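You operate a simulated robot arm through the tools that you are given. There is no shell and no other tool. Be economical: measure what you need, move in short steps, check, and stop when the job is done.

You are at the controls of a simulated two-armed robot. One attempt, no reset.

## Task
Pick up the blue jug with one hand, pass it to the other hand and put it on the white slab top. Set down upright: blue jug.

It is judged by the outcome, as a careful person would: the job done as asked, and still so three seconds after it is handed in. It fails if anything else is knocked over, pushed out of place, dropped, spilled or broken.

## Robot
Two 7-joint arms with two-finger grippers on one trunk, on a base that drives. Base frame: it is fixed to the floor where the robot stands at the start and does not move with it; the origin is under the middle of the robot, x ahead of it, y to its left, z up; the surface under the hand at the start is at about z = 0.7. Lengths are in m, angles in degrees, forces in N, time in s.
The left shoulder is at the start at [0.078, 0.151, 0.888], the right one opposite. With the tool pointing down near the work surface each hand reaches from about 0.3 to 0.8 m from the robot's upright axis, wherever it stands, measured 20 degrees to its own side. Places, roughly: white slab top (22x104 cm) [-2.8, -0.52, 0.3]. Payload 2.54 kg a hand.
The TCP of each hand is the grasp point between the finger pads, 0.03 m short of the fingertips. In the tool frame z runs along the fingers and y along their closing line. The gripper opens to 0.116 m. The gripper's body begins 0.095 m behind the TCP.
Orientation is that of the tool frame in the base frame, as [roll, pitch, yaw] about the fixed x, y, z axes, in that order (R = Rz(yaw) Ry(pitch) Rx(roll)). With the fingers straight down and closing along the base's y, the tool's x points along the base's -x, its y along +y and its z along -z.

## Interface
- The arms move only by the tool move_arm. It takes "left_series", "right_series" or both (then of equal length, played together; a hand with none holds still); each is a list of rows, each an object (a shift or turn left out is 0, a gripper value left out holds the last) with "travel": the shift along the base's x, y, z in m, a list of three; "delta_rot": the turn, a rotation vector about the base's x, y, z in degrees, a list of three; "claw": the finger opening in m, from 0 to 0.116. In form: [{"travel": [dx, dy, dz], "delta_rot": [ax, ay, az], "claw": claw}, ...]. A call has 1 to 8 rows; each row shifts and turns the commanded pose from where the row before left it. Rows are played at 5 a second. More than 0.05 m and 8.6 degrees between two rows, or a gripper value outside its range, and nothing of the call is played. A pose out of reach is approached as far as the arm can. The call stops where the force on the tool passes 40 N (or 10 N more than at its start, if that is more) or the arm is blocked; 0.2 s more then pass. The fingers move at their own pace (about 0.072 m/s each) and stop on an object; they squeeze with about 43 N. The grip force told is the motor's: it shows also when the fingers shut on nothing. Time passes only in rows, and 0.2 s behind the last, so rows that do not move let the fingers close. It gives the time, the measured TCP pose, the force on the tool (base axes), the opening and the grip force at its end, in the units of the frame above (readings bear some noise), with the torque about the TCP (base axes, N m) and any sound that the robot's microphone picked up.
- Cameras (640 x 400 px; columns grow to the right, rows downward): "scene" is now at [0.1593, -0.0114, 1.0294]; the picture's right is [-0.11, -0.99, 0.00], its down [-0.34, 0.04, -0.94] and it looks along [0.93, -0.10, -0.34] (base axes); focal length 237 px, centre (320, 200). "left" rides on the left gripper at [0.069, 0.015, -0.122] in its tool frame; the picture's right is [-0.21, 0.98, 0.00], its down [-0.83, -0.18, -0.53] and it looks along [-0.52, -0.11, 0.85] (tool axes); focal length 251 px, centre (320, 200). "right" rides on the right gripper at [0.069, -0.015, -0.122] in its tool frame; the picture's right is [0.21, 0.98, 0.00], its down [-0.83, 0.18, -0.53] and it looks along [-0.52, 0.11, 0.85] (tool axes); focal length 251 px, centre (320, 200).
- capture(camera): a new picture of that camera. No time passes.
- slide_trunk(by): slides the trunk up (or, below 0, down) by that many m; the arms and the scene camera ride with it, the base frame stays. It gives what a move gives, with no picture.
- roll_base(legs): drives the robot by 1 to 6 legs, each [ahead, left, turn to the left] in m, m and degrees, along the robot's own axes; the way and the turn of a leg run together, so that a leg with both is an arc; at most 1.5 m and 180 degrees a leg. The arms and the cameras ride along, it lands a little off, and it stops where it bumps. It gives what a move gives.
- head_to(pan, tilt): turns the head with the scene camera to pan (to the left, within 80 degrees either way) and tilt (down, from -29 to 69), counted from straight ahead of the robot. It gives what a move gives.
- measure_at(camera, pixels): there is no depth. For up to 12 entries [column, row, z] of the newest picture of that camera ("zoom" is the newest enlarged one), the place [x, y] in the base frame at which the ray of that pixel passes the height z, good to about 0.003 m. No time passes.
- enlarge(camera, box): a new picture of the part [left, top, right, bottom] of that camera's present view, enlarged. No time passes.
- hand_in(): hands the job in; it is judged then, once.

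Work in short steps. Measure before you move; look again where a grasp or a placing could have gone wrong, and mend it. You have 80 turns and 78 pictures in all, those below and enlarged ones among them. Open the grippers and draw the arms clear of the work before you hand the job in, unless the task says otherwise; then end with one line.

The tools are called after ">>>" as name(argument=value, ...) on one line, values as JSON. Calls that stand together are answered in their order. move_arm: Moves the arms, as the interface text tells. Its arguments: {"type":"object","properties":{"left_series":{"type":"array","items":{"type":"object","properties":{"travel":{"type":"array","items":{"type":"number"}},"delta_rot":{"type":"array","items":{"type":"number"}},"claw":{"type":"number"}}}},"right_series":{"type":"array","items":{"type":"object","properties":{"travel":{"type":"array","items":{"type":"number"}},"delta_rot":{"type":"array","items":{"type":"number"}},"claw":{"type":"number"}}}}},"required":[]} The other tools are called the same way: slide_trunk (by) slides the trunk up or down; roll_base (legs) drives the base; head_to (pan, tilt) turns the head that bears the scene camera; capture (camera) takes a picture; measure_at (camera, pixels) gives the place at which the rays of pixels pass given heights; enlarge (camera, box) takes an enlarged picture of a part of a camera's view; hand_in () hands the job in.

At the start:

```text
t: 0.0
left_ee_pos: [0.3942, 0.1047, 0.946]
left_ee_rot: [180.0, 0.0, -180.0]
left_wrist_force: [0.4, 0.3, -0.5]
left_moment: [0.01, 0.0, 0.04]
left_finger_gap: 0.116
left_grasp_force: 0.0
right_ee_pos: [0.4186, -0.2395, 0.9769]
right_ee_rot: [179.9, 0.0, 180.0]
right_wrist_force: [-0.2, 0.0, -0.4]
right_moment: [0.02, 0.0, 0.02]
right_finger_gap: 0.1159
right_grasp_force: 0.0
trunk travel left (down, up): [-0.125, 0.164]
robot x, y, heading: [0.0012, 0.0001, 0.0]
head pan, tilt: [-6.2, 20.0]
```

scene: 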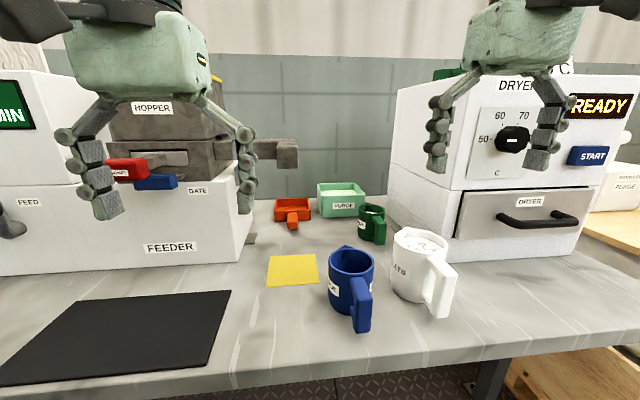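
right: 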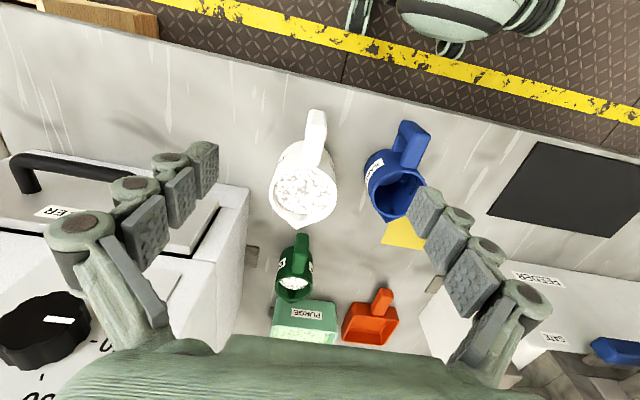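
left: 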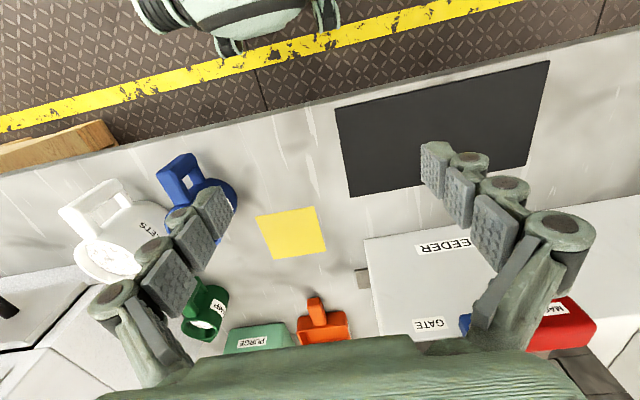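

The blue jug stands near scene pixel (350,285), handle toward the robot. I enlarge it and measure its foot and rim.

>>> enlarge(camera="scene", box=[260, 200, 480, 340])

>>> enlarge(camera="right", box=[250, 90, 490, 240])

>>> measure_at(camera="scene", pixels=[[345, 312, 0.7], [330, 295, 0.7], [372, 295, 0.7], [360, 332, 0.7], [350, 247, 0.79], [329, 260, 0.79], [374, 260, 0.79], [350, 275, 0.79], [363, 290, 0.79]])

```text
2.86 times, centred on (370, 270) of scene
```

zoom: 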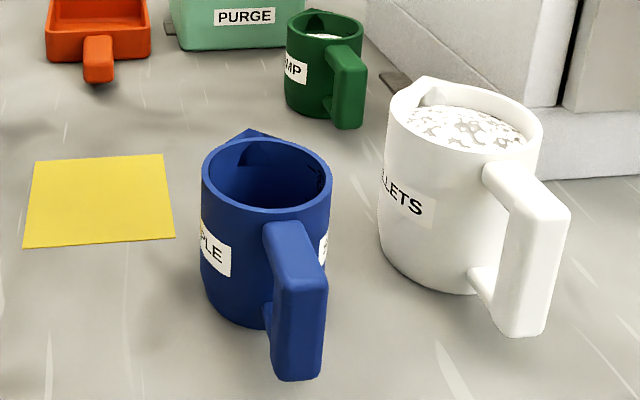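

```text
2.67 times, centred on (370, 165) of right
```

zoom: 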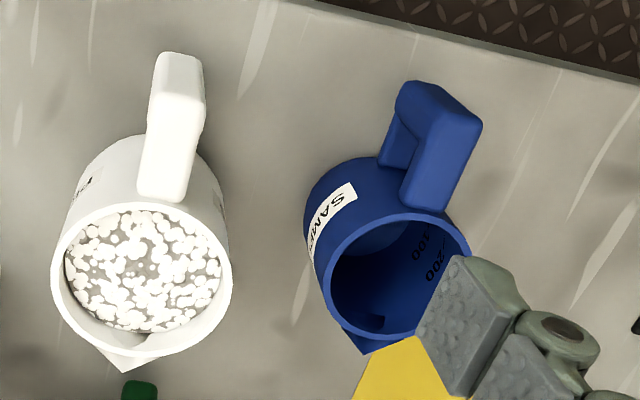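

```text
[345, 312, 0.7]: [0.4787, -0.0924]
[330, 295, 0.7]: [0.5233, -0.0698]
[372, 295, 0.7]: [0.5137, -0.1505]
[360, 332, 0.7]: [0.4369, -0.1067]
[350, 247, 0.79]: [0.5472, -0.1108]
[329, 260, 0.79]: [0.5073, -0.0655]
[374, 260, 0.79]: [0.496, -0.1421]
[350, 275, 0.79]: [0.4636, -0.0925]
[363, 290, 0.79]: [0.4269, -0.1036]
```

I triangulate the rim centre and handle from the scene and right views to get the jug's height.

>>> measure_at(camera="scene", pixels=[[351.5, 259.5, 0.78], [351.5, 259.5, 0.8], [351.5, 259.5, 0.82], [357.1, 278.7, 0.79], [363.4, 298, 0.79], [363, 331.9, 0.72], [363, 331.9, 0.71], [345, 247, 0.8]])

>>> measure_at(camera="right", pixels=[[398.9, 193.9, 0.78], [398.9, 193.9, 0.8], [398.9, 193.9, 0.82], [407, 166, 0.79], [420, 135, 0.79]])

```text
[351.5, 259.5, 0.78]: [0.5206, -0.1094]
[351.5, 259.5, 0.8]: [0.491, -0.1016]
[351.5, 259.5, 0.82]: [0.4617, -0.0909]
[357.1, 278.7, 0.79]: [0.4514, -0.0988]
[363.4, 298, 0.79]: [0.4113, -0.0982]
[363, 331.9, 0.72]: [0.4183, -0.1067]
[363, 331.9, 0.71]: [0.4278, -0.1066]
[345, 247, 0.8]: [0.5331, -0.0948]
```

```text
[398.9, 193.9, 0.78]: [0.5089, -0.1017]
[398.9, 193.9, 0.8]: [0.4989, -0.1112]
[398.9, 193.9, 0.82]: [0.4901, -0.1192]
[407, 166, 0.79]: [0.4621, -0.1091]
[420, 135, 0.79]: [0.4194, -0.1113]
```

The rim is at z≈0.79 with its centre at (0.504,-0.106), diameter ≈0.078. The handle bar is at x≈0.43, y≈-0.106. I tilt the right hand about 32° (fingers forward-down), narrow it, and move it to a pre-grasp spot behind and above the handle. The left hand stays out of the way.

>>> move_arm(right_series=[{"delta_rot": [0, -8, 0], "travel": [-0.01, 0.02, 0], "claw": 0.06}, {"delta_rot": [0, -8, 0], "travel": [-0.01, 0.03, -0.01]}, {"delta_rot": [0, -8, 0], "travel": [-0.01, 0.03, -0.02]}, {"delta_rot": [0, -8, 0], "travel": [-0.01, 0.03, -0.03]}, {"travel": [-0.01, 0.024, -0.03]}, {"travel": [0, 0, -0.02]}, {}], left_series=[{"travel": [0, 0.03, 0]}, {"travel": [0, 0.03, 0]}, {"travel": [0, 0.03, 0]}, {"travel": [0, 0.03, 0]}, {"travel": [0, 0, 0]}, {}, {}])

>>> capture(camera="right")

>>> capture(camera="scene")

```text
t: 1.6
left_ee_pos: [0.3926, 0.2258, 0.947]
left_ee_rot: [-180.0, 0.0, -179.9]
left_wrist_force: [-0.4, 0.2, 0.6]
left_moment: [-0.02, 0.02, 0.02]
left_finger_gap: 0.1162
left_grasp_force: 0.0
right_ee_pos: [0.3659, -0.1041, 0.8679]
right_ee_rot: [180.0, 31.9, 180.0]
right_wrist_force: [-0.8, 0.3, -0.2]
right_moment: [0.0, -0.01, 0.02]
right_finger_gap: 0.0602
right_grasp_force: 0.1
trunk travel left (down, up): [-0.125, 0.164]
robot x, y, heading: [0.004, -0.003, -0.2]
head pan, tilt: [-6.2, 20.0]
```

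```text
72 pictures are left
```

right: 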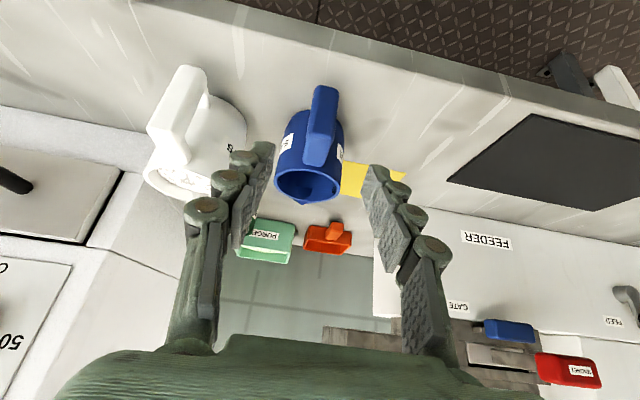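

```text
71 pictures are left
```

scene: 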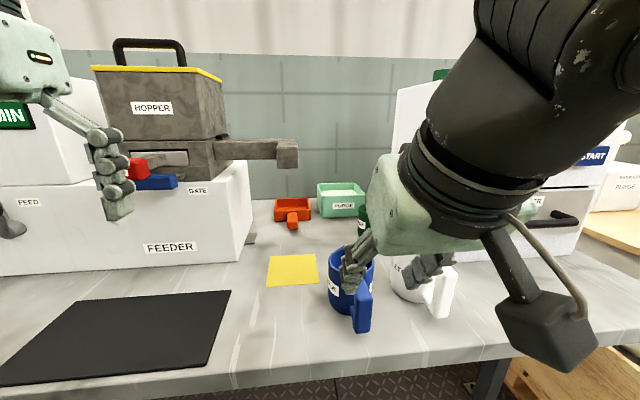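

The pose was reached. I enlarge the right view of the handle to refine its line.

>>> enlarge(camera="right", box=[230, 70, 390, 210])

```text
2.86 times, centred on (310, 140) of right
```

zoom: 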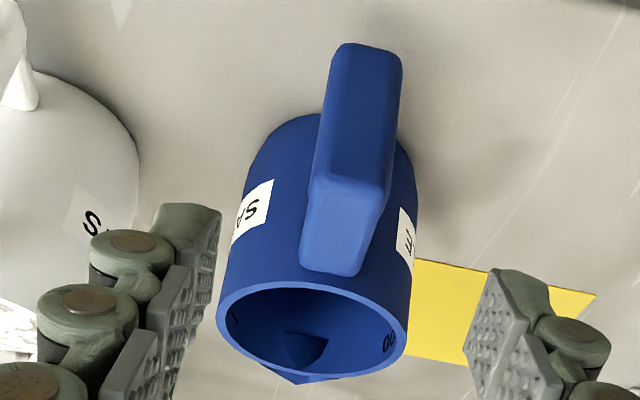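

I measure the handle corners in the zoom.

>>> measure_at(camera="zoom", pixels=[[350, 185, 0.78], [332, 265, 0.78], [332, 265, 0.785], [310, 185, 0.78], [388, 190, 0.78], [367, 48, 0.715], [367, 48, 0.725], [312, 325, 0.79]])

```text
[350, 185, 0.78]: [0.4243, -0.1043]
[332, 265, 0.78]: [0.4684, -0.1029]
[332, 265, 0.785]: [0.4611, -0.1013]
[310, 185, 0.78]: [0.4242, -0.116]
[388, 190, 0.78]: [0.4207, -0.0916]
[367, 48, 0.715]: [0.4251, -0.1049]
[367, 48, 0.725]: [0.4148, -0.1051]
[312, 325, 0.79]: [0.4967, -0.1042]
```

The handle is at y≈-0.104 with the bar at x≈0.42–0.44, already in line with the hand. I slide the right hand down over the handle, without closing yet.

>>> move_arm(right_series=[{"travel": [0.015, 0, -0.03]}, {"travel": [0.015, 0, -0.03]}, {"travel": [0.015, 0, -0.03]}, {"travel": [0.014, 0, -0.026]}, {}])

>>> enlarge(camera="scene", box=[280, 200, 480, 350])

>>> capture(camera="right")

```text
t: 2.8
left_ee_pos: [0.3933, 0.2252, 0.9459]
left_ee_rot: [180.0, 0.0, -179.9]
left_wrist_force: [-0.2, 0.4, -0.2]
left_moment: [0.0, -0.01, -0.01]
left_finger_gap: 0.1159
left_grasp_force: 0.2
right_ee_pos: [0.4268, -0.1052, 0.7489]
right_ee_rot: [179.9, 32.0, 180.0]
right_wrist_force: [-0.3, -0.1, -0.6]
right_moment: [-0.02, 0.05, -0.04]
right_finger_gap: 0.0601
right_grasp_force: 0.1
trunk travel left (down, up): [-0.125, 0.164]
robot x, y, heading: [-0.0022, -0.0035, -0.1]
head pan, tilt: [-6.2, 20.0]
```

```text
2.67 times, centred on (380, 275) of scene
```

zoom: 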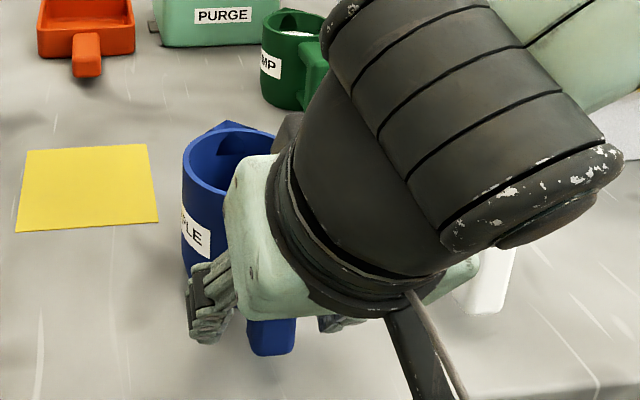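

```text
68 pictures are left
```

right: 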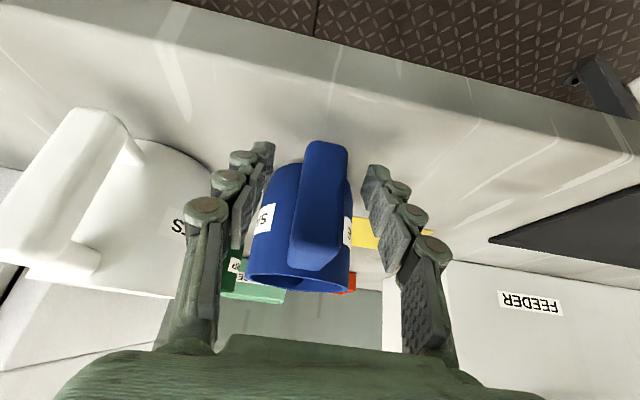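

The fingers straddle the handle, nearly centred. I close the right gripper.

>>> move_arm(right_series=[{"claw": 0.03}, {"claw": 0.0}, {}, {}, {}])

>>> capture(camera="right")

```text
t: 4.0
left_ee_pos: [0.3932, 0.2255, 0.9462]
left_ee_rot: [180.0, 0.0, -180.0]
left_wrist_force: [0.2, 0.2, 0.1]
left_moment: [-0.03, 0.0, -0.01]
left_finger_gap: 0.1159
left_grasp_force: 0.1
right_ee_pos: [0.426, -0.1046, 0.7499]
right_ee_rot: [179.9, 32.1, 179.9]
right_wrist_force: [-0.5, 0.4, 0.2]
right_moment: [-0.02, 0.05, -0.02]
right_finger_gap: 0.025
right_grasp_force: 42.3
trunk travel left (down, up): [-0.125, 0.164]
robot x, y, heading: [0.0014, -0.0011, 0.1]
head pan, tilt: [-6.2, 20.0]
```

```text
67 pictures are left
```

right: 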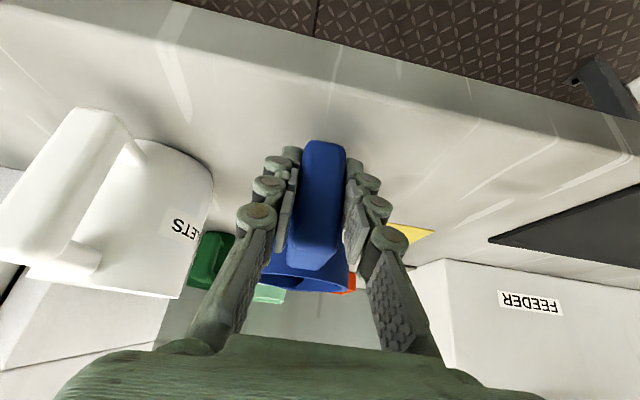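

The handle is gripped (gap 0.025, 42 N). I lift straight up.

>>> move_arm(right_series=[{"travel": [0, 0, 0.02]}, {"travel": [0, 0, 0.04]}, {"travel": [0, 0, 0.04]}, {"travel": [0, 0.02, 0.04]}, {"travel": [0, 0.03, 0.02]}, {"travel": [0, 0.03, 0]}, {}])

>>> capture(camera="scene")

>>> capture(camera="left")

>>> capture(camera="right")

```text
t: 5.6
left_ee_pos: [0.3935, 0.2241, 0.9449]
left_ee_rot: [180.0, 0.0, 180.0]
left_wrist_force: [0.5, 0.5, 0.7]
left_moment: [-0.02, 0.0, 0.02]
left_finger_gap: 0.1162
left_grasp_force: 0.2
right_ee_pos: [0.4321, -0.0515, 0.9107]
right_ee_rot: [179.9, 32.1, 179.9]
right_wrist_force: [-0.2, -0.1, -1.8]
right_moment: [0.01, 0.05, 0.0]
right_finger_gap: 0.0249
right_grasp_force: 43.4
right hand out of reach, approached as far as the arm can: row 6
trunk travel left (down, up): [-0.125, 0.164]
robot x, y, heading: [-0.0029, 0.0008, -0.1]
head pan, tilt: [-6.2, 20.0]
```

```text
66 pictures are left
```

scene: 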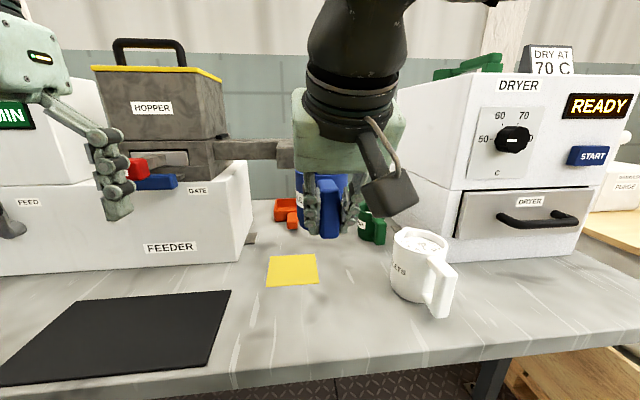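

```text
65 pictures are left
```

left: 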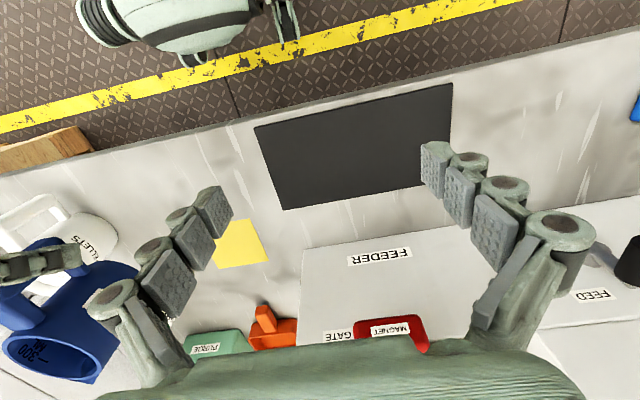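

```text
64 pictures are left
```

right: 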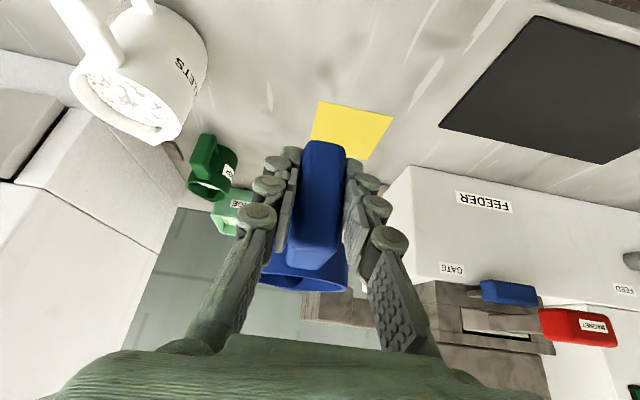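

The jug is held upright and level. Before bringing the left hand round, I measure how near the feeder front and hopper chute are, and lower the right hand a little for easier reach.

>>> measure_at(camera="scene", pixels=[[238, 262, 0.7], [30, 275, 0.7], [250, 232, 0.7], [295, 165, 0.95], [295, 165, 0.9], [215, 80, 1.1]])

>>> move_arm(right_series=[{"travel": [0, 0, -0.03]}, {"travel": [0, 0, -0.03]}, {}])

```text
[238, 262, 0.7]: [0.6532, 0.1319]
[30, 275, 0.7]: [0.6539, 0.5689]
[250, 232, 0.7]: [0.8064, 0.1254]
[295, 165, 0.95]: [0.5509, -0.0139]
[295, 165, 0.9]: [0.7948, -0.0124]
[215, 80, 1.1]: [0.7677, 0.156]
```

```text
t: 6.4
left_ee_pos: [0.3941, 0.2253, 0.9463]
left_ee_rot: [-180.0, 0.0, -179.9]
left_wrist_force: [-0.9, -0.9, 0.2]
left_moment: [0.01, -0.04, 0.01]
left_finger_gap: 0.1159
left_grasp_force: 0.0
right_ee_pos: [0.4313, -0.0529, 0.8503]
right_ee_rot: [179.8, 32.0, -180.0]
right_wrist_force: [0.6, 0.4, -0.4]
right_moment: [-0.03, 0.05, 0.0]
right_finger_gap: 0.0248
right_grasp_force: 42.9
trunk travel left (down, up): [-0.125, 0.164]
robot x, y, heading: [0.0007, 0.0015, 0.1]
head pan, tilt: [-6.2, 20.0]
```

The feeder front at x≈0.65 would be close to the left hand, so I do the hand-over in free space and back the robot away from the bench first.

>>> roll_base(legs=[[-0.5, 0, 0]])

>>> capture(camera="scene")

```text
t: 9.3
left_ee_pos: [-0.106, 0.2257, 0.945]
left_ee_rot: [-180.0, 0.0, -179.8]
left_wrist_force: [0.5, 0.2, -0.3]
left_moment: [-0.03, -0.02, 0.02]
left_finger_gap: 0.1162
left_grasp_force: 0.0
right_ee_pos: [-0.0676, -0.0531, 0.8496]
right_ee_rot: [179.9, 32.0, -179.8]
right_wrist_force: [0.0, 0.5, 0.2]
right_moment: [0.03, 0.04, -0.03]
right_finger_gap: 0.0245
right_grasp_force: 42.6
trunk travel left (down, up): [-0.125, 0.164]
robot x, y, heading: [-0.4986, -0.0009, -0.1]
head pan, tilt: [-6.2, 20.0]
```

```text
63 pictures are left
```

scene: 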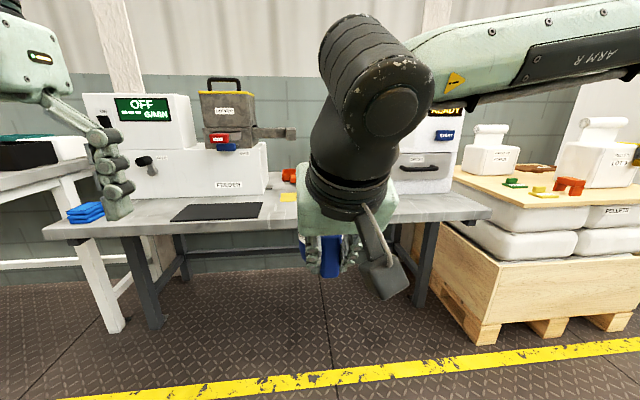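

Clear space now. The jug centre should be at about (0.008,-0.053) with its rim at z≈0.89. I raise and tilt the left hand forward 16°, keeping its camera clear of the right wrist, and bring it part of the way.

>>> move_arm(left_series=[{"travel": [0.04, 0, 0.02], "delta_rot": [0, 8, 0]}, {"travel": [0.04, 0, 0.03], "delta_rot": [0, 8, 0]}, {"travel": [0.04, -0.02, 0]}, {"travel": [0.022, -0.04, 0]}, {"travel": [0, -0.04, 0]}, {"travel": [0, -0.03, 0]}, {}])

>>> capture(camera="left")

>>> capture(camera="scene")

```text
t: 10.9
left_ee_pos: [0.035, 0.0969, 0.9958]
left_ee_rot: [179.8, -16.0, -179.6]
left_wrist_force: [-0.1, -0.3, 0.8]
left_moment: [-0.02, 0.0, 0.0]
left_finger_gap: 0.1158
left_grasp_force: 0.1
right_ee_pos: [-0.0679, -0.0532, 0.8512]
right_ee_rot: [179.9, 31.9, -179.8]
right_wrist_force: [0.2, 0.6, -0.5]
right_moment: [-0.02, 0.05, -0.01]
right_finger_gap: 0.0249
right_grasp_force: 42.9
trunk travel left (down, up): [-0.125, 0.164]
robot x, y, heading: [-0.4989, 0.0021, 0.5]
head pan, tilt: [-6.2, 20.0]
```

```text
62 pictures are left
```

left: 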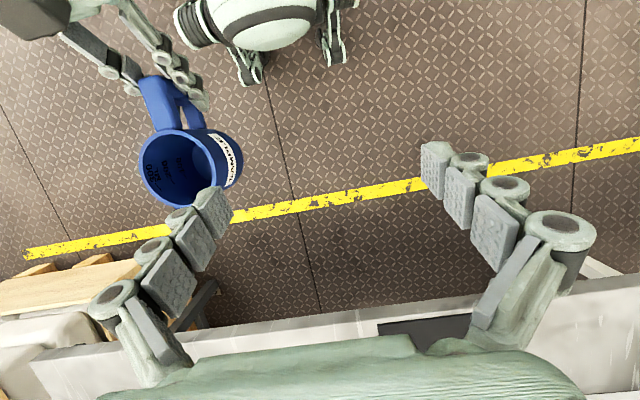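

```text
61 pictures are left
```

scene: 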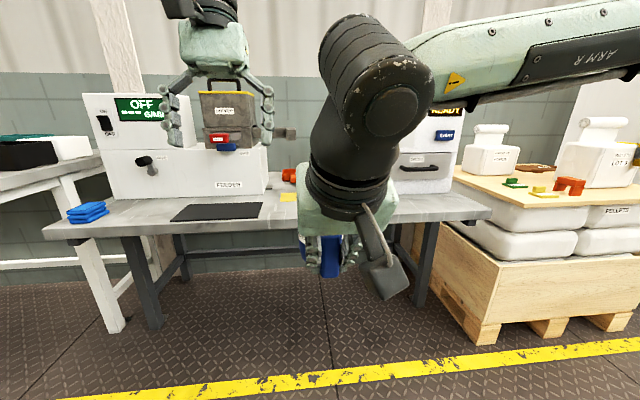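

The rim shows at left pixel ≈(191,167) and the jug is empty. I measure its centre and sides at rim height.

>>> measure_at(camera="left", pixels=[[191, 167, 0.89], [140, 173, 0.89], [242, 160, 0.89], [185, 130, 0.89], [197, 206, 0.89]])

```text
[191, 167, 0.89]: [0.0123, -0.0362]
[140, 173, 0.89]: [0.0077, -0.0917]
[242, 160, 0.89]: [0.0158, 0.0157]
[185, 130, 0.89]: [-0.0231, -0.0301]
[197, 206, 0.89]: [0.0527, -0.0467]
```

The width looks too large, so I zoom to find the rim's edges properly.

>>> enlarge(camera="left", box=[110, 60, 270, 220])

```text
2.50 times, centred on (190, 140) of left
```

zoom: 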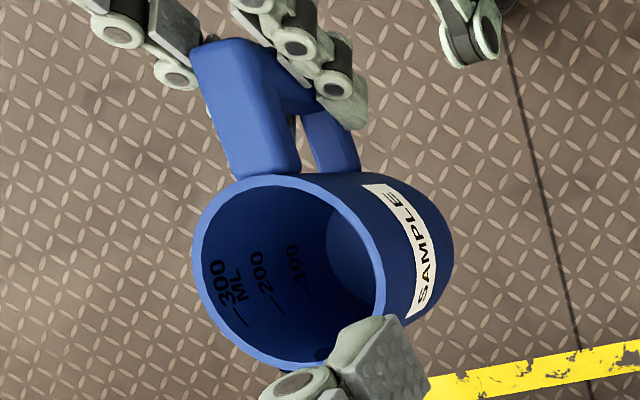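

>>> measure_at(camera="zoom", pixels=[[290, 271, 0.89], [290, 271, 0.9], [195, 280, 0.89], [385, 262, 0.89], [280, 175, 0.89], [300, 367, 0.89], [265, 170, 0.89]])

```text
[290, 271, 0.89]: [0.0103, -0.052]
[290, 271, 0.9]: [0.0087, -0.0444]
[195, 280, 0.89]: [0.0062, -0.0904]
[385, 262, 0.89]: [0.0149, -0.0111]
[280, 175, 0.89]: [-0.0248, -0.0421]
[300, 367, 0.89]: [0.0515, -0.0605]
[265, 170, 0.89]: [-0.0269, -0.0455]
```

The rim centre (0.011,-0.052), diameter 0.079 and z≈0.89 all agree. I move the left hand above the jug.

>>> move_arm(left_series=[{"travel": [0.004, -0.04, 0]}, {"travel": [0.004, -0.04, 0]}, {"travel": [0.004, -0.04, 0]}, {"travel": [0, -0.029, 0]}, {}])

>>> capture(camera="left")

>>> capture(camera="scene")

```text
t: 12.1
left_ee_pos: [0.0447, 0.0054, 0.9967]
left_ee_rot: [-179.9, -15.9, -179.8]
left_wrist_force: [-0.7, 0.9, -0.5]
left_moment: [-0.01, -0.01, 0.01]
left_finger_gap: 0.116
left_grasp_force: 0.0
left hand out of reach, approached as far as the arm can: row 3, 4
right_ee_pos: [-0.0694, -0.0523, 0.8512]
right_ee_rot: [179.9, 31.9, -179.8]
right_wrist_force: [-0.3, -0.2, -0.5]
right_moment: [0.02, 0.05, 0.01]
right_finger_gap: 0.0248
right_grasp_force: 42.6
trunk travel left (down, up): [-0.125, 0.164]
robot x, y, heading: [-0.4984, -0.0034, 0.2]
head pan, tilt: [-6.2, 20.0]
```

```text
59 pictures are left
```

left: 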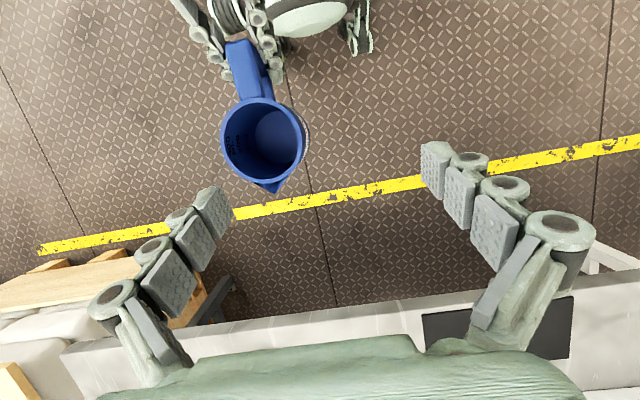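

```text
58 pictures are left
```

scene: 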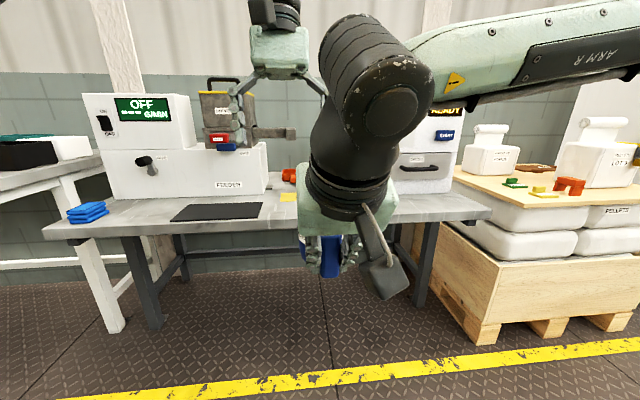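

The left hand stops at y≈0.005 at this height; both arms reach further when lower. I lower the right hand 0.12 m and move it toward the middle, lowering the left by 0.08.

>>> move_arm(right_series=[{"travel": [0, 0, -0.04]}, {"travel": [0, 0, -0.04]}, {"travel": [0, 0, -0.04]}, {"travel": [0, 0.01, 0]}, {"travel": [0, 0.01, 0]}, {"travel": [0, 0.01, 0]}, {}], left_series=[{"travel": [0, 0, 0]}, {"travel": [0, 0, -0.03]}, {"travel": [0, 0, -0.03]}, {"travel": [0, 0, -0.02]}, {}, {}, {}])

>>> capture(camera="left")

```text
t: 13.7
left_ee_pos: [0.044, 0.0062, 0.9161]
left_ee_rot: [179.9, -16.1, -179.6]
left_wrist_force: [0.2, 0.2, -0.4]
left_moment: [0.04, 0.0, 0.01]
left_finger_gap: 0.1161
left_grasp_force: 0.0
right_ee_pos: [-0.0698, -0.0598, 0.7359]
right_ee_rot: [179.8, 31.9, -179.9]
right_wrist_force: [0.0, -0.8, -0.4]
right_moment: [-0.03, 0.02, -0.03]
right_finger_gap: 0.0248
right_grasp_force: 42.8
right hand out of reach, approached as far as the arm can: row 2, 3, 4, 5, 6
trunk travel left (down, up): [-0.125, 0.164]
robot x, y, heading: [-0.5, 0.0008, 0.3]
head pan, tilt: [-6.2, 20.0]
```

```text
57 pictures are left
```

left: 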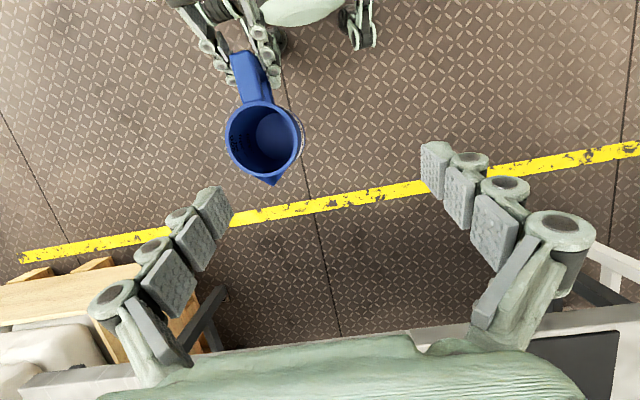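

Both arms hit joint limits near the midline. I turn the right hand 30° to the left about the vertical, which swings the jug toward the left arm, and reach out a little further with it.

>>> move_arm(right_series=[{"delta_rot": [0, 0, 7.5], "travel": [0.02, 0, 0.01]}, {"delta_rot": [0, 0, 7.5], "travel": [0.02, 0, 0.02]}, {"delta_rot": [0, 0, 7.5], "travel": [0.02, 0, 0.02]}, {"delta_rot": [0, 0, 7.5], "travel": [0.01, 0, 0]}, {}, {}], left_series=[{"travel": [0.02, 0.02, 0.02]}, {"travel": [0.02, 0.02, 0.02]}, {"travel": [0.02, 0, 0.02]}, {"travel": [0.01, 0, 0]}, {}, {}])

>>> capture(camera="left")

>>> capture(camera="scene")

```text
t: 15.1
left_ee_pos: [0.0963, 0.0471, 0.9556]
left_ee_rot: [-180.0, -15.8, -179.8]
left_wrist_force: [-1.0, -0.3, -0.2]
left_moment: [0.02, -0.02, 0.0]
left_finger_gap: 0.1161
left_grasp_force: 0.0
left hand out of reach, approached as far as the arm can: row 3, 4
right_ee_pos: [-0.0005, -0.0607, 0.7865]
right_ee_rot: [180.0, 32.1, -149.8]
right_wrist_force: [0.4, 0.4, -1.2]
right_moment: [0.0, 0.04, -0.02]
right_finger_gap: 0.025
right_grasp_force: 42.9
trunk travel left (down, up): [-0.125, 0.164]
robot x, y, heading: [-0.5001, -0.0038, 0.4]
head pan, tilt: [-6.2, 20.0]
```

```text
56 pictures are left
```

left: 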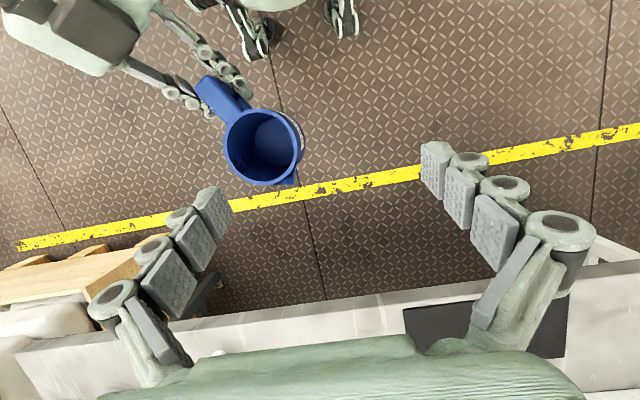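

```text
55 pictures are left
```

scene: 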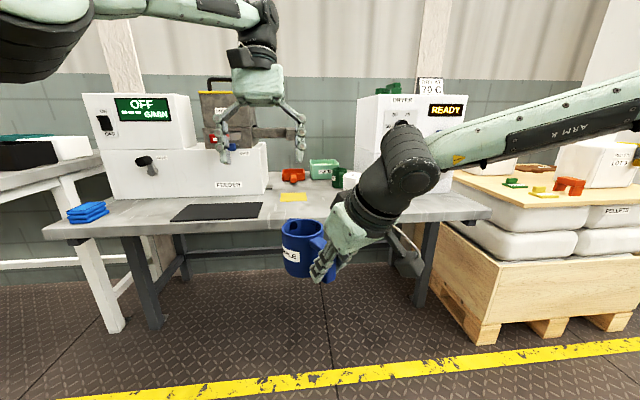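

The wrist turned freely. Now I try bringing the right hand further left, and the left hand slightly nearer and lower.

>>> move_arm(right_series=[{"travel": [0, 0.03, 0]}, {"travel": [0, 0.03, 0]}, {"travel": [0, 0.02, 0]}, {}])

>>> enlarge(camera="left", box=[200, 60, 400, 220])

```text
t: 16.1
left_ee_pos: [0.0965, 0.0477, 0.9578]
left_ee_rot: [180.0, -15.8, -179.9]
left_wrist_force: [0.2, -0.5, 0.3]
left_moment: [0.03, -0.01, 0.01]
left_finger_gap: 0.1159
left_grasp_force: 0.0
right_ee_pos: [0.0002, 0.0093, 0.7867]
right_ee_rot: [179.9, 32.0, -149.9]
right_wrist_force: [0.7, 0.0, -1.1]
right_moment: [-0.03, 0.08, 0.04]
right_finger_gap: 0.0246
right_grasp_force: 43.3
right hand out of reach, approached as far as the arm can: row 3
trunk travel left (down, up): [-0.125, 0.164]
robot x, y, heading: [-0.4981, -0.0002, -0.0]
head pan, tilt: [-6.2, 20.0]
```

```text
2.50 times, centred on (300, 140) of left
```

zoom: 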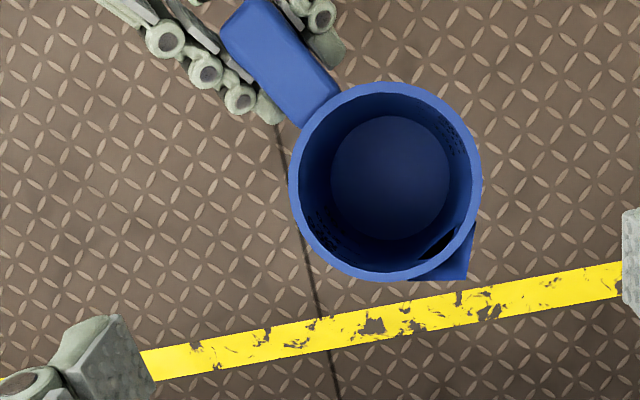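

The jug is now nearly under the left hand. I measure the rim centre.

>>> measure_at(camera="zoom", pixels=[[385, 180, 0.826], [288, 180, 0.826], [481, 180, 0.826], [385, 82, 0.826], [385, 278, 0.826]])

```text
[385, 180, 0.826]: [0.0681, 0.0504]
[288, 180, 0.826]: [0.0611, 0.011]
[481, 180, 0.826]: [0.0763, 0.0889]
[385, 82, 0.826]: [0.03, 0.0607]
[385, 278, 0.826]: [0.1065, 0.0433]
```

The centre is (0.068,0.050). I align the left hand along its tilted axis and descend part way, fingers straddling the body on ±y.

>>> move_arm(left_series=[{"travel": [0.018, 0.002, -0.01]}, {"travel": [-0.01, 0, -0.035]}, {"travel": [-0.01, 0, -0.035]}, {}])

>>> capture(camera="left")

>>> capture(camera="scene")

```text
t: 17.1
left_ee_pos: [0.0874, 0.0527, 0.8724]
left_ee_rot: [179.9, -15.8, -179.6]
left_wrist_force: [1.2, 0.0, -0.7]
left_moment: [-0.02, 0.02, -0.01]
left_finger_gap: 0.1162
left_grasp_force: 0.1
left hand out of reach, approached as far as the arm can: row 1
right_ee_pos: [-0.0012, 0.01, 0.7867]
right_ee_rot: [179.9, 32.0, -149.9]
right_wrist_force: [0.6, 0.1, -0.9]
right_moment: [0.01, 0.04, 0.03]
right_finger_gap: 0.0246
right_grasp_force: 43.1
trunk travel left (down, up): [-0.125, 0.164]
robot x, y, heading: [-0.4967, -0.002, 0.0]
head pan, tilt: [-6.2, 20.0]
```

```text
53 pictures are left
```

left: 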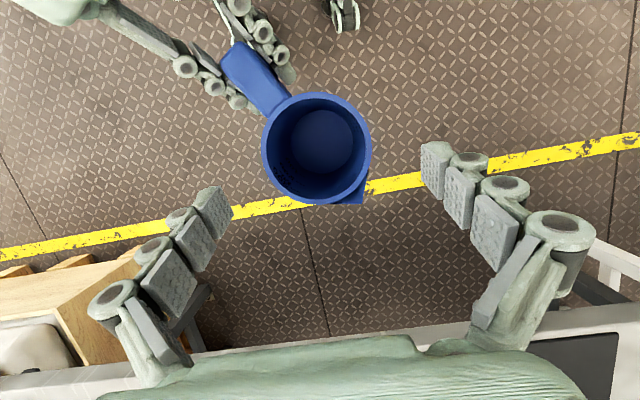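

```text
52 pictures are left
```

scene: 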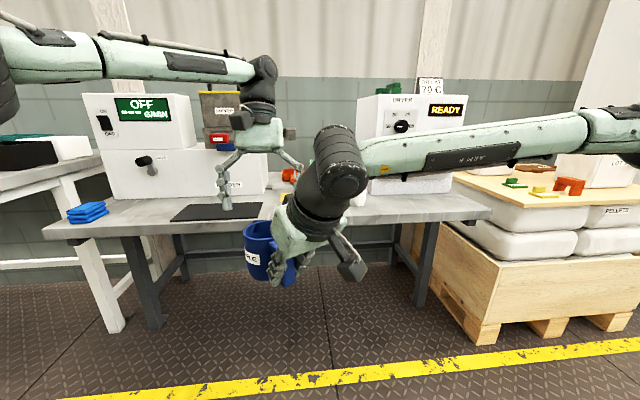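

Alignment looks good, with the jug central between the fingers. I descend the remaining 0.08 m.

>>> move_arm(left_series=[{"travel": [-0.007, -0.002, -0.03]}, {"travel": [-0.007, 0, -0.03]}, {"travel": [-0.005, 0, -0.02]}, {}])

>>> capture(camera="left")

>>> enlarge(camera="scene", box=[190, 100, 390, 300])

```text
t: 18.1
left_ee_pos: [0.0681, 0.0511, 0.7927]
left_ee_rot: [179.9, -15.9, -179.8]
left_wrist_force: [-0.2, -0.2, -0.5]
left_moment: [0.0, 0.0, -0.02]
left_finger_gap: 0.1161
left_grasp_force: 0.2
right_ee_pos: [0.0, 0.0104, 0.7878]
right_ee_rot: [179.9, 32.1, -149.8]
right_wrist_force: [0.2, -0.7, -1.2]
right_moment: [-0.03, 0.0, -0.01]
right_finger_gap: 0.0249
right_grasp_force: 42.5
trunk travel left (down, up): [-0.125, 0.164]
robot x, y, heading: [-0.4938, -0.0005, 0.2]
head pan, tilt: [-6.2, 20.0]
```

```text
51 pictures are left
```

left: 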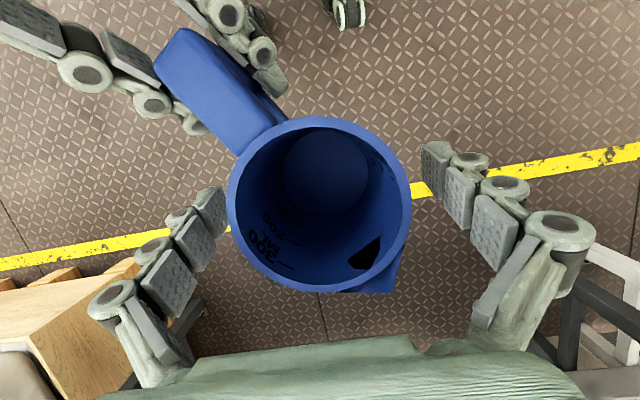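

```text
2.00 times, centred on (290, 200) of scene
```

zoom: 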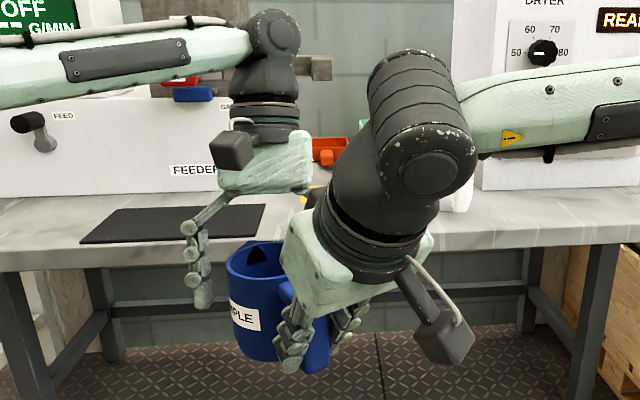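

The jug's rim (centre ≈(319,205)) agrees with prediction to within a few mm. I close the left gripper on the body while the right holds still.

>>> move_arm(left_series=[{"claw": 0.09}, {"claw": 0.07}, {"claw": 0.06}, {}, {}])

>>> capture(camera="left")

```text
t: 19.3
left_ee_pos: [0.0683, 0.0506, 0.7922]
left_ee_rot: [179.8, -16.0, -179.7]
left_wrist_force: [2.0, 5.1, 1.4]
left_moment: [0.22, -0.06, -0.29]
left_finger_gap: 0.0767
left_grasp_force: 42.7
right_ee_pos: [-0.0002, 0.0091, 0.7877]
right_ee_rot: [179.9, 31.9, -149.8]
right_wrist_force: [-1.8, -6.0, -2.1]
right_moment: [-0.24, 0.15, 0.04]
right_finger_gap: 0.0246
right_grasp_force: 42.6
trunk travel left (down, up): [-0.125, 0.164]
robot x, y, heading: [-0.4983, 0.0001, 0.5]
head pan, tilt: [-6.2, 20.0]
```

```text
49 pictures are left
```

left: 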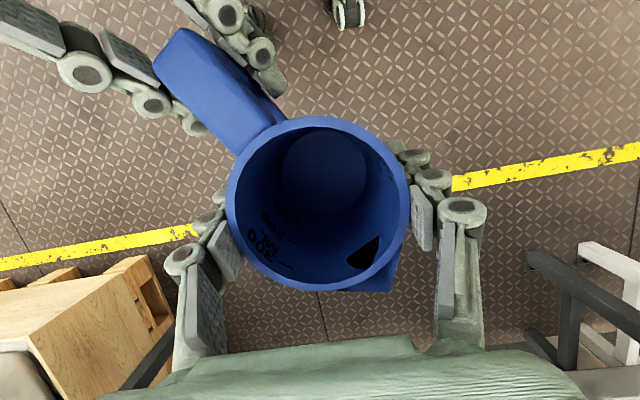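

The left hand holds the body (gap 0.0767, 43 N). Now I open the right hand and back it out along its own axis.

>>> move_arm(right_series=[{"claw": 0.04}, {"claw": 0.06}, {}, {"travel": [-0.02, -0.012, 0.02]}, {"travel": [-0.025, -0.014, 0.025]}, {"travel": [-0.03, -0.03, 0.02]}, {"travel": [-0.02, -0.04, 0]}, {}], left_series=[{"claw": 0.05}, {}, {}, {}, {}, {}, {}, {}])

>>> capture(camera="left")

>>> capture(camera="scene")

```text
t: 21.1
left_ee_pos: [0.0683, 0.05, 0.792]
left_ee_rot: [179.9, -16.0, -179.7]
left_wrist_force: [-0.3, -0.3, 0.4]
left_moment: [0.05, -0.01, 0.03]
left_finger_gap: 0.0764
left_grasp_force: 42.7
right_ee_pos: [-0.0968, -0.0863, 0.8502]
right_ee_rot: [179.9, 31.9, -149.8]
right_wrist_force: [-0.3, 0.2, 0.1]
right_moment: [0.01, 0.0, 0.04]
right_finger_gap: 0.0597
right_grasp_force: 0.0
trunk travel left (down, up): [-0.125, 0.164]
robot x, y, heading: [-0.4966, -0.0015, 0.1]
head pan, tilt: [-6.2, 20.0]
```

```text
48 pictures are left
```

left: 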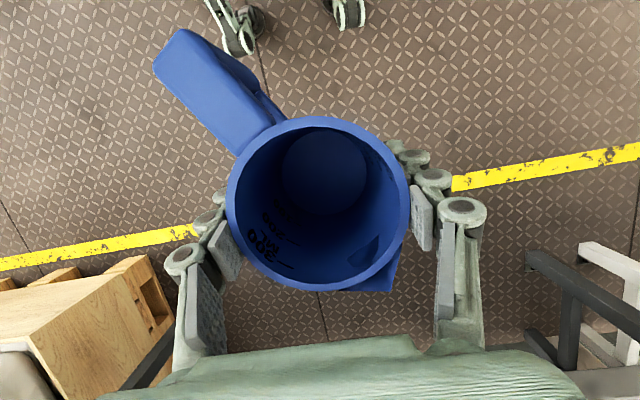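

```text
47 pictures are left
```

scene: 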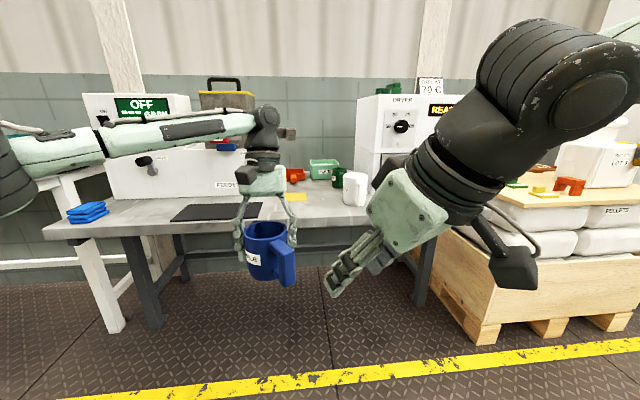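

Hand-over done; the jug is upright in the left hand. I tuck both arms a bit before turning.

>>> move_arm(right_series=[{"travel": [0, -0.04, 0], "delta_rot": [0, 0, -8]}, {"travel": [0, -0.04, 0.01], "delta_rot": [0, 0, -8]}, {"travel": [0, -0.04, 0.01], "delta_rot": [0, 0, -8]}, {"delta_rot": [0, 0, -6]}, {}], left_series=[{"travel": [-0.03, 0.03, 0.02]}, {"travel": [-0.03, 0.03, 0.02]}, {"travel": [-0.03, 0.03, 0.02]}, {"travel": [-0.03, 0.03, 0.02]}, {}])

>>> roll_base(legs=[[0, 0, 90]])

>>> head_to(pan=60, tilt=20)

>>> capture(camera="scene")

```text
t: 22.3
left_ee_pos: [-0.0485, 0.1711, 0.8724]
left_ee_rot: [179.9, -16.1, -179.8]
left_wrist_force: [0.7, -0.5, -0.3]
left_moment: [0.04, -0.04, -0.01]
left_finger_gap: 0.0763
left_grasp_force: 43.2
right_ee_pos: [-0.0974, -0.2068, 0.872]
right_ee_rot: [179.9, 32.0, -179.8]
right_wrist_force: [-0.5, -0.2, -0.3]
right_moment: [0.0, 0.0, 0.0]
right_finger_gap: 0.0599
right_grasp_force: 0.0
trunk travel left (down, up): [-0.125, 0.164]
robot x, y, heading: [-0.5008, -0.0007, 0.1]
head pan, tilt: [-6.2, 20.0]
```

```text
t: 26.6
left_ee_pos: [-0.6642, 0.4513, 0.8725]
left_ee_rot: [179.8, -16.0, -90.5]
left_wrist_force: [0.0, 0.8, -0.8]
left_moment: [0.03, 0.01, 0.01]
left_finger_gap: 0.0764
left_grasp_force: 43.5
right_ee_pos: [-0.2882, 0.3979, 0.8719]
right_ee_rot: [179.8, 31.8, -90.3]
right_wrist_force: [0.0, -0.4, 0.2]
right_moment: [-0.05, -0.01, 0.0]
right_finger_gap: 0.0599
right_grasp_force: 0.1
trunk travel left (down, up): [-0.125, 0.164]
robot x, y, heading: [-0.5022, -0.0018, 89.8]
head pan, tilt: [-6.2, 20.0]
```

```text
t: 28.0
left_ee_pos: [-0.6645, 0.4516, 0.8727]
left_ee_rot: [180.0, -16.0, -90.4]
left_wrist_force: [0.9, 0.3, -0.5]
left_moment: [0.01, -0.01, 0.0]
left_finger_gap: 0.0762
left_grasp_force: 43.6
right_ee_pos: [-0.2881, 0.3983, 0.8727]
right_ee_rot: [179.9, 31.9, -90.4]
right_wrist_force: [0.2, -0.7, -0.9]
right_moment: [0.0, 0.02, 0.04]
right_finger_gap: 0.0601
right_grasp_force: 0.0
trunk travel left (down, up): [-0.125, 0.164]
robot x, y, heading: [-0.4965, -0.0016, 89.7]
head pan, tilt: [60.0, 20.0]
```

```text
46 pictures are left
```

scene: 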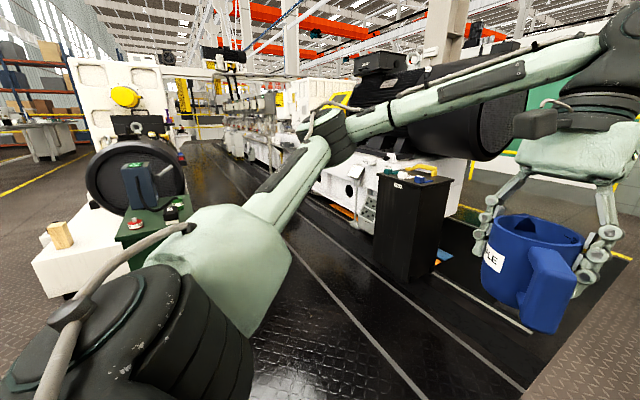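

The white slab appears at the left (~(75,265)) with items on it. I turn further left to face it.

>>> roll_base(legs=[[0, 0, 95]])

>>> head_to(pan=0, tilt=20)

>>> capture(camera="scene")

```text
t: 32.6
left_ee_pos: [-0.9309, -0.2151, 0.8735]
left_ee_rot: [179.8, -16.0, 5.9]
left_wrist_force: [-0.1, 0.3, -1.1]
left_moment: [-0.03, 0.0, -0.02]
left_finger_gap: 0.0758
left_grasp_force: 42.9
right_ee_pos: [-0.9198, 0.1639, 0.8708]
right_ee_rot: [179.8, 31.9, 5.9]
right_wrist_force: [0.0, 0.0, -0.3]
right_moment: [-0.03, 0.01, -0.02]
right_finger_gap: 0.0601
right_grasp_force: 0.1
trunk travel left (down, up): [-0.125, 0.164]
robot x, y, heading: [-0.4996, -0.001, -174.0]
head pan, tilt: [60.0, 20.0]
```

```text
t: 33.9
left_ee_pos: [-0.9311, -0.2149, 0.8721]
left_ee_rot: [179.8, -16.1, 5.9]
left_wrist_force: [-0.7, -0.6, -0.5]
left_moment: [-0.01, 0.03, 0.01]
left_finger_gap: 0.0758
left_grasp_force: 43.0
right_ee_pos: [-0.9184, 0.1635, 0.8718]
right_ee_rot: [179.9, 31.9, 5.9]
right_wrist_force: [-0.7, 0.6, 0.0]
right_moment: [0.02, 0.0, 0.0]
right_finger_gap: 0.06
right_grasp_force: 0.0
trunk travel left (down, up): [-0.125, 0.164]
robot x, y, heading: [-0.4966, -0.0015, -173.9]
head pan, tilt: [0.0, 20.0]
```

```text
45 pictures are left
```

scene: 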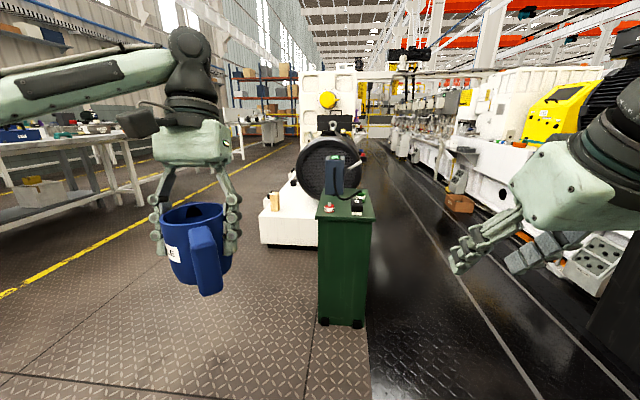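

The white slab is seen low at ~(290,225), partly behind a green cabinet at (345,250). I zoom in.

>>> enlarge(camera="scene", box=[240, 130, 400, 260])

>>> measure_at(camera="scene", pixels=[[261, 214, 0.3], [318, 216, 0.3], [266, 192, 0.3], [318, 218, 0.3], [320, 325, 0.0], [364, 327, 0.0], [262, 245, 0.0], [275, 211, 0.3], [371, 218, 0.7], [317, 218, 0.7]])

```text
3.08 times, centred on (320, 195) of scene
```

zoom: 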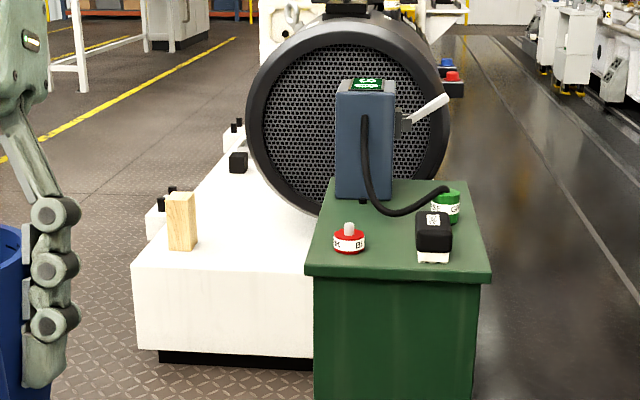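

```text
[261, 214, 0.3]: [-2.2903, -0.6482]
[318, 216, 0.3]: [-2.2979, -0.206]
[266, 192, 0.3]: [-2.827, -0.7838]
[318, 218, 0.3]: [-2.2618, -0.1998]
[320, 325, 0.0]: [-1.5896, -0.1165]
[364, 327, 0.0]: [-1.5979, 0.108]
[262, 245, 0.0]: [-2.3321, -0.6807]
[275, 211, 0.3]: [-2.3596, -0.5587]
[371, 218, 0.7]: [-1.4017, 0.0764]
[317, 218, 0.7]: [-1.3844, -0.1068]
```

The free strip of the slab runs along x (about −2.28 to −3.3), at y≈−0.41 to −0.65, with a wood block near its front end. I'll approach from its open side (y<−0.65), so I first look left to check that the floor there is free.

>>> head_to(pan=55, tilt=25)

>>> capture(camera="scene")

```text
t: 35.1
left_ee_pos: [-0.9298, -0.2157, 0.8727]
left_ee_rot: [179.9, -16.0, 5.9]
left_wrist_force: [0.0, 0.3, -0.8]
left_moment: [0.02, 0.03, 0.01]
left_finger_gap: 0.0759
left_grasp_force: 43.0
right_ee_pos: [-0.919, 0.1645, 0.8721]
right_ee_rot: [179.8, 31.9, 5.9]
right_wrist_force: [0.0, -0.5, 0.0]
right_moment: [0.01, 0.03, -0.02]
right_finger_gap: 0.06
right_grasp_force: 0.0
trunk travel left (down, up): [-0.125, 0.164]
robot x, y, heading: [-0.4991, 0.0027, -174.0]
head pan, tilt: [55.0, 25.0]
```

```text
43 pictures are left
```

scene: 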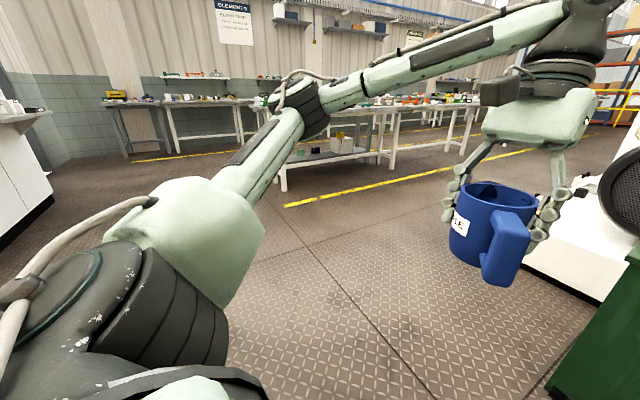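

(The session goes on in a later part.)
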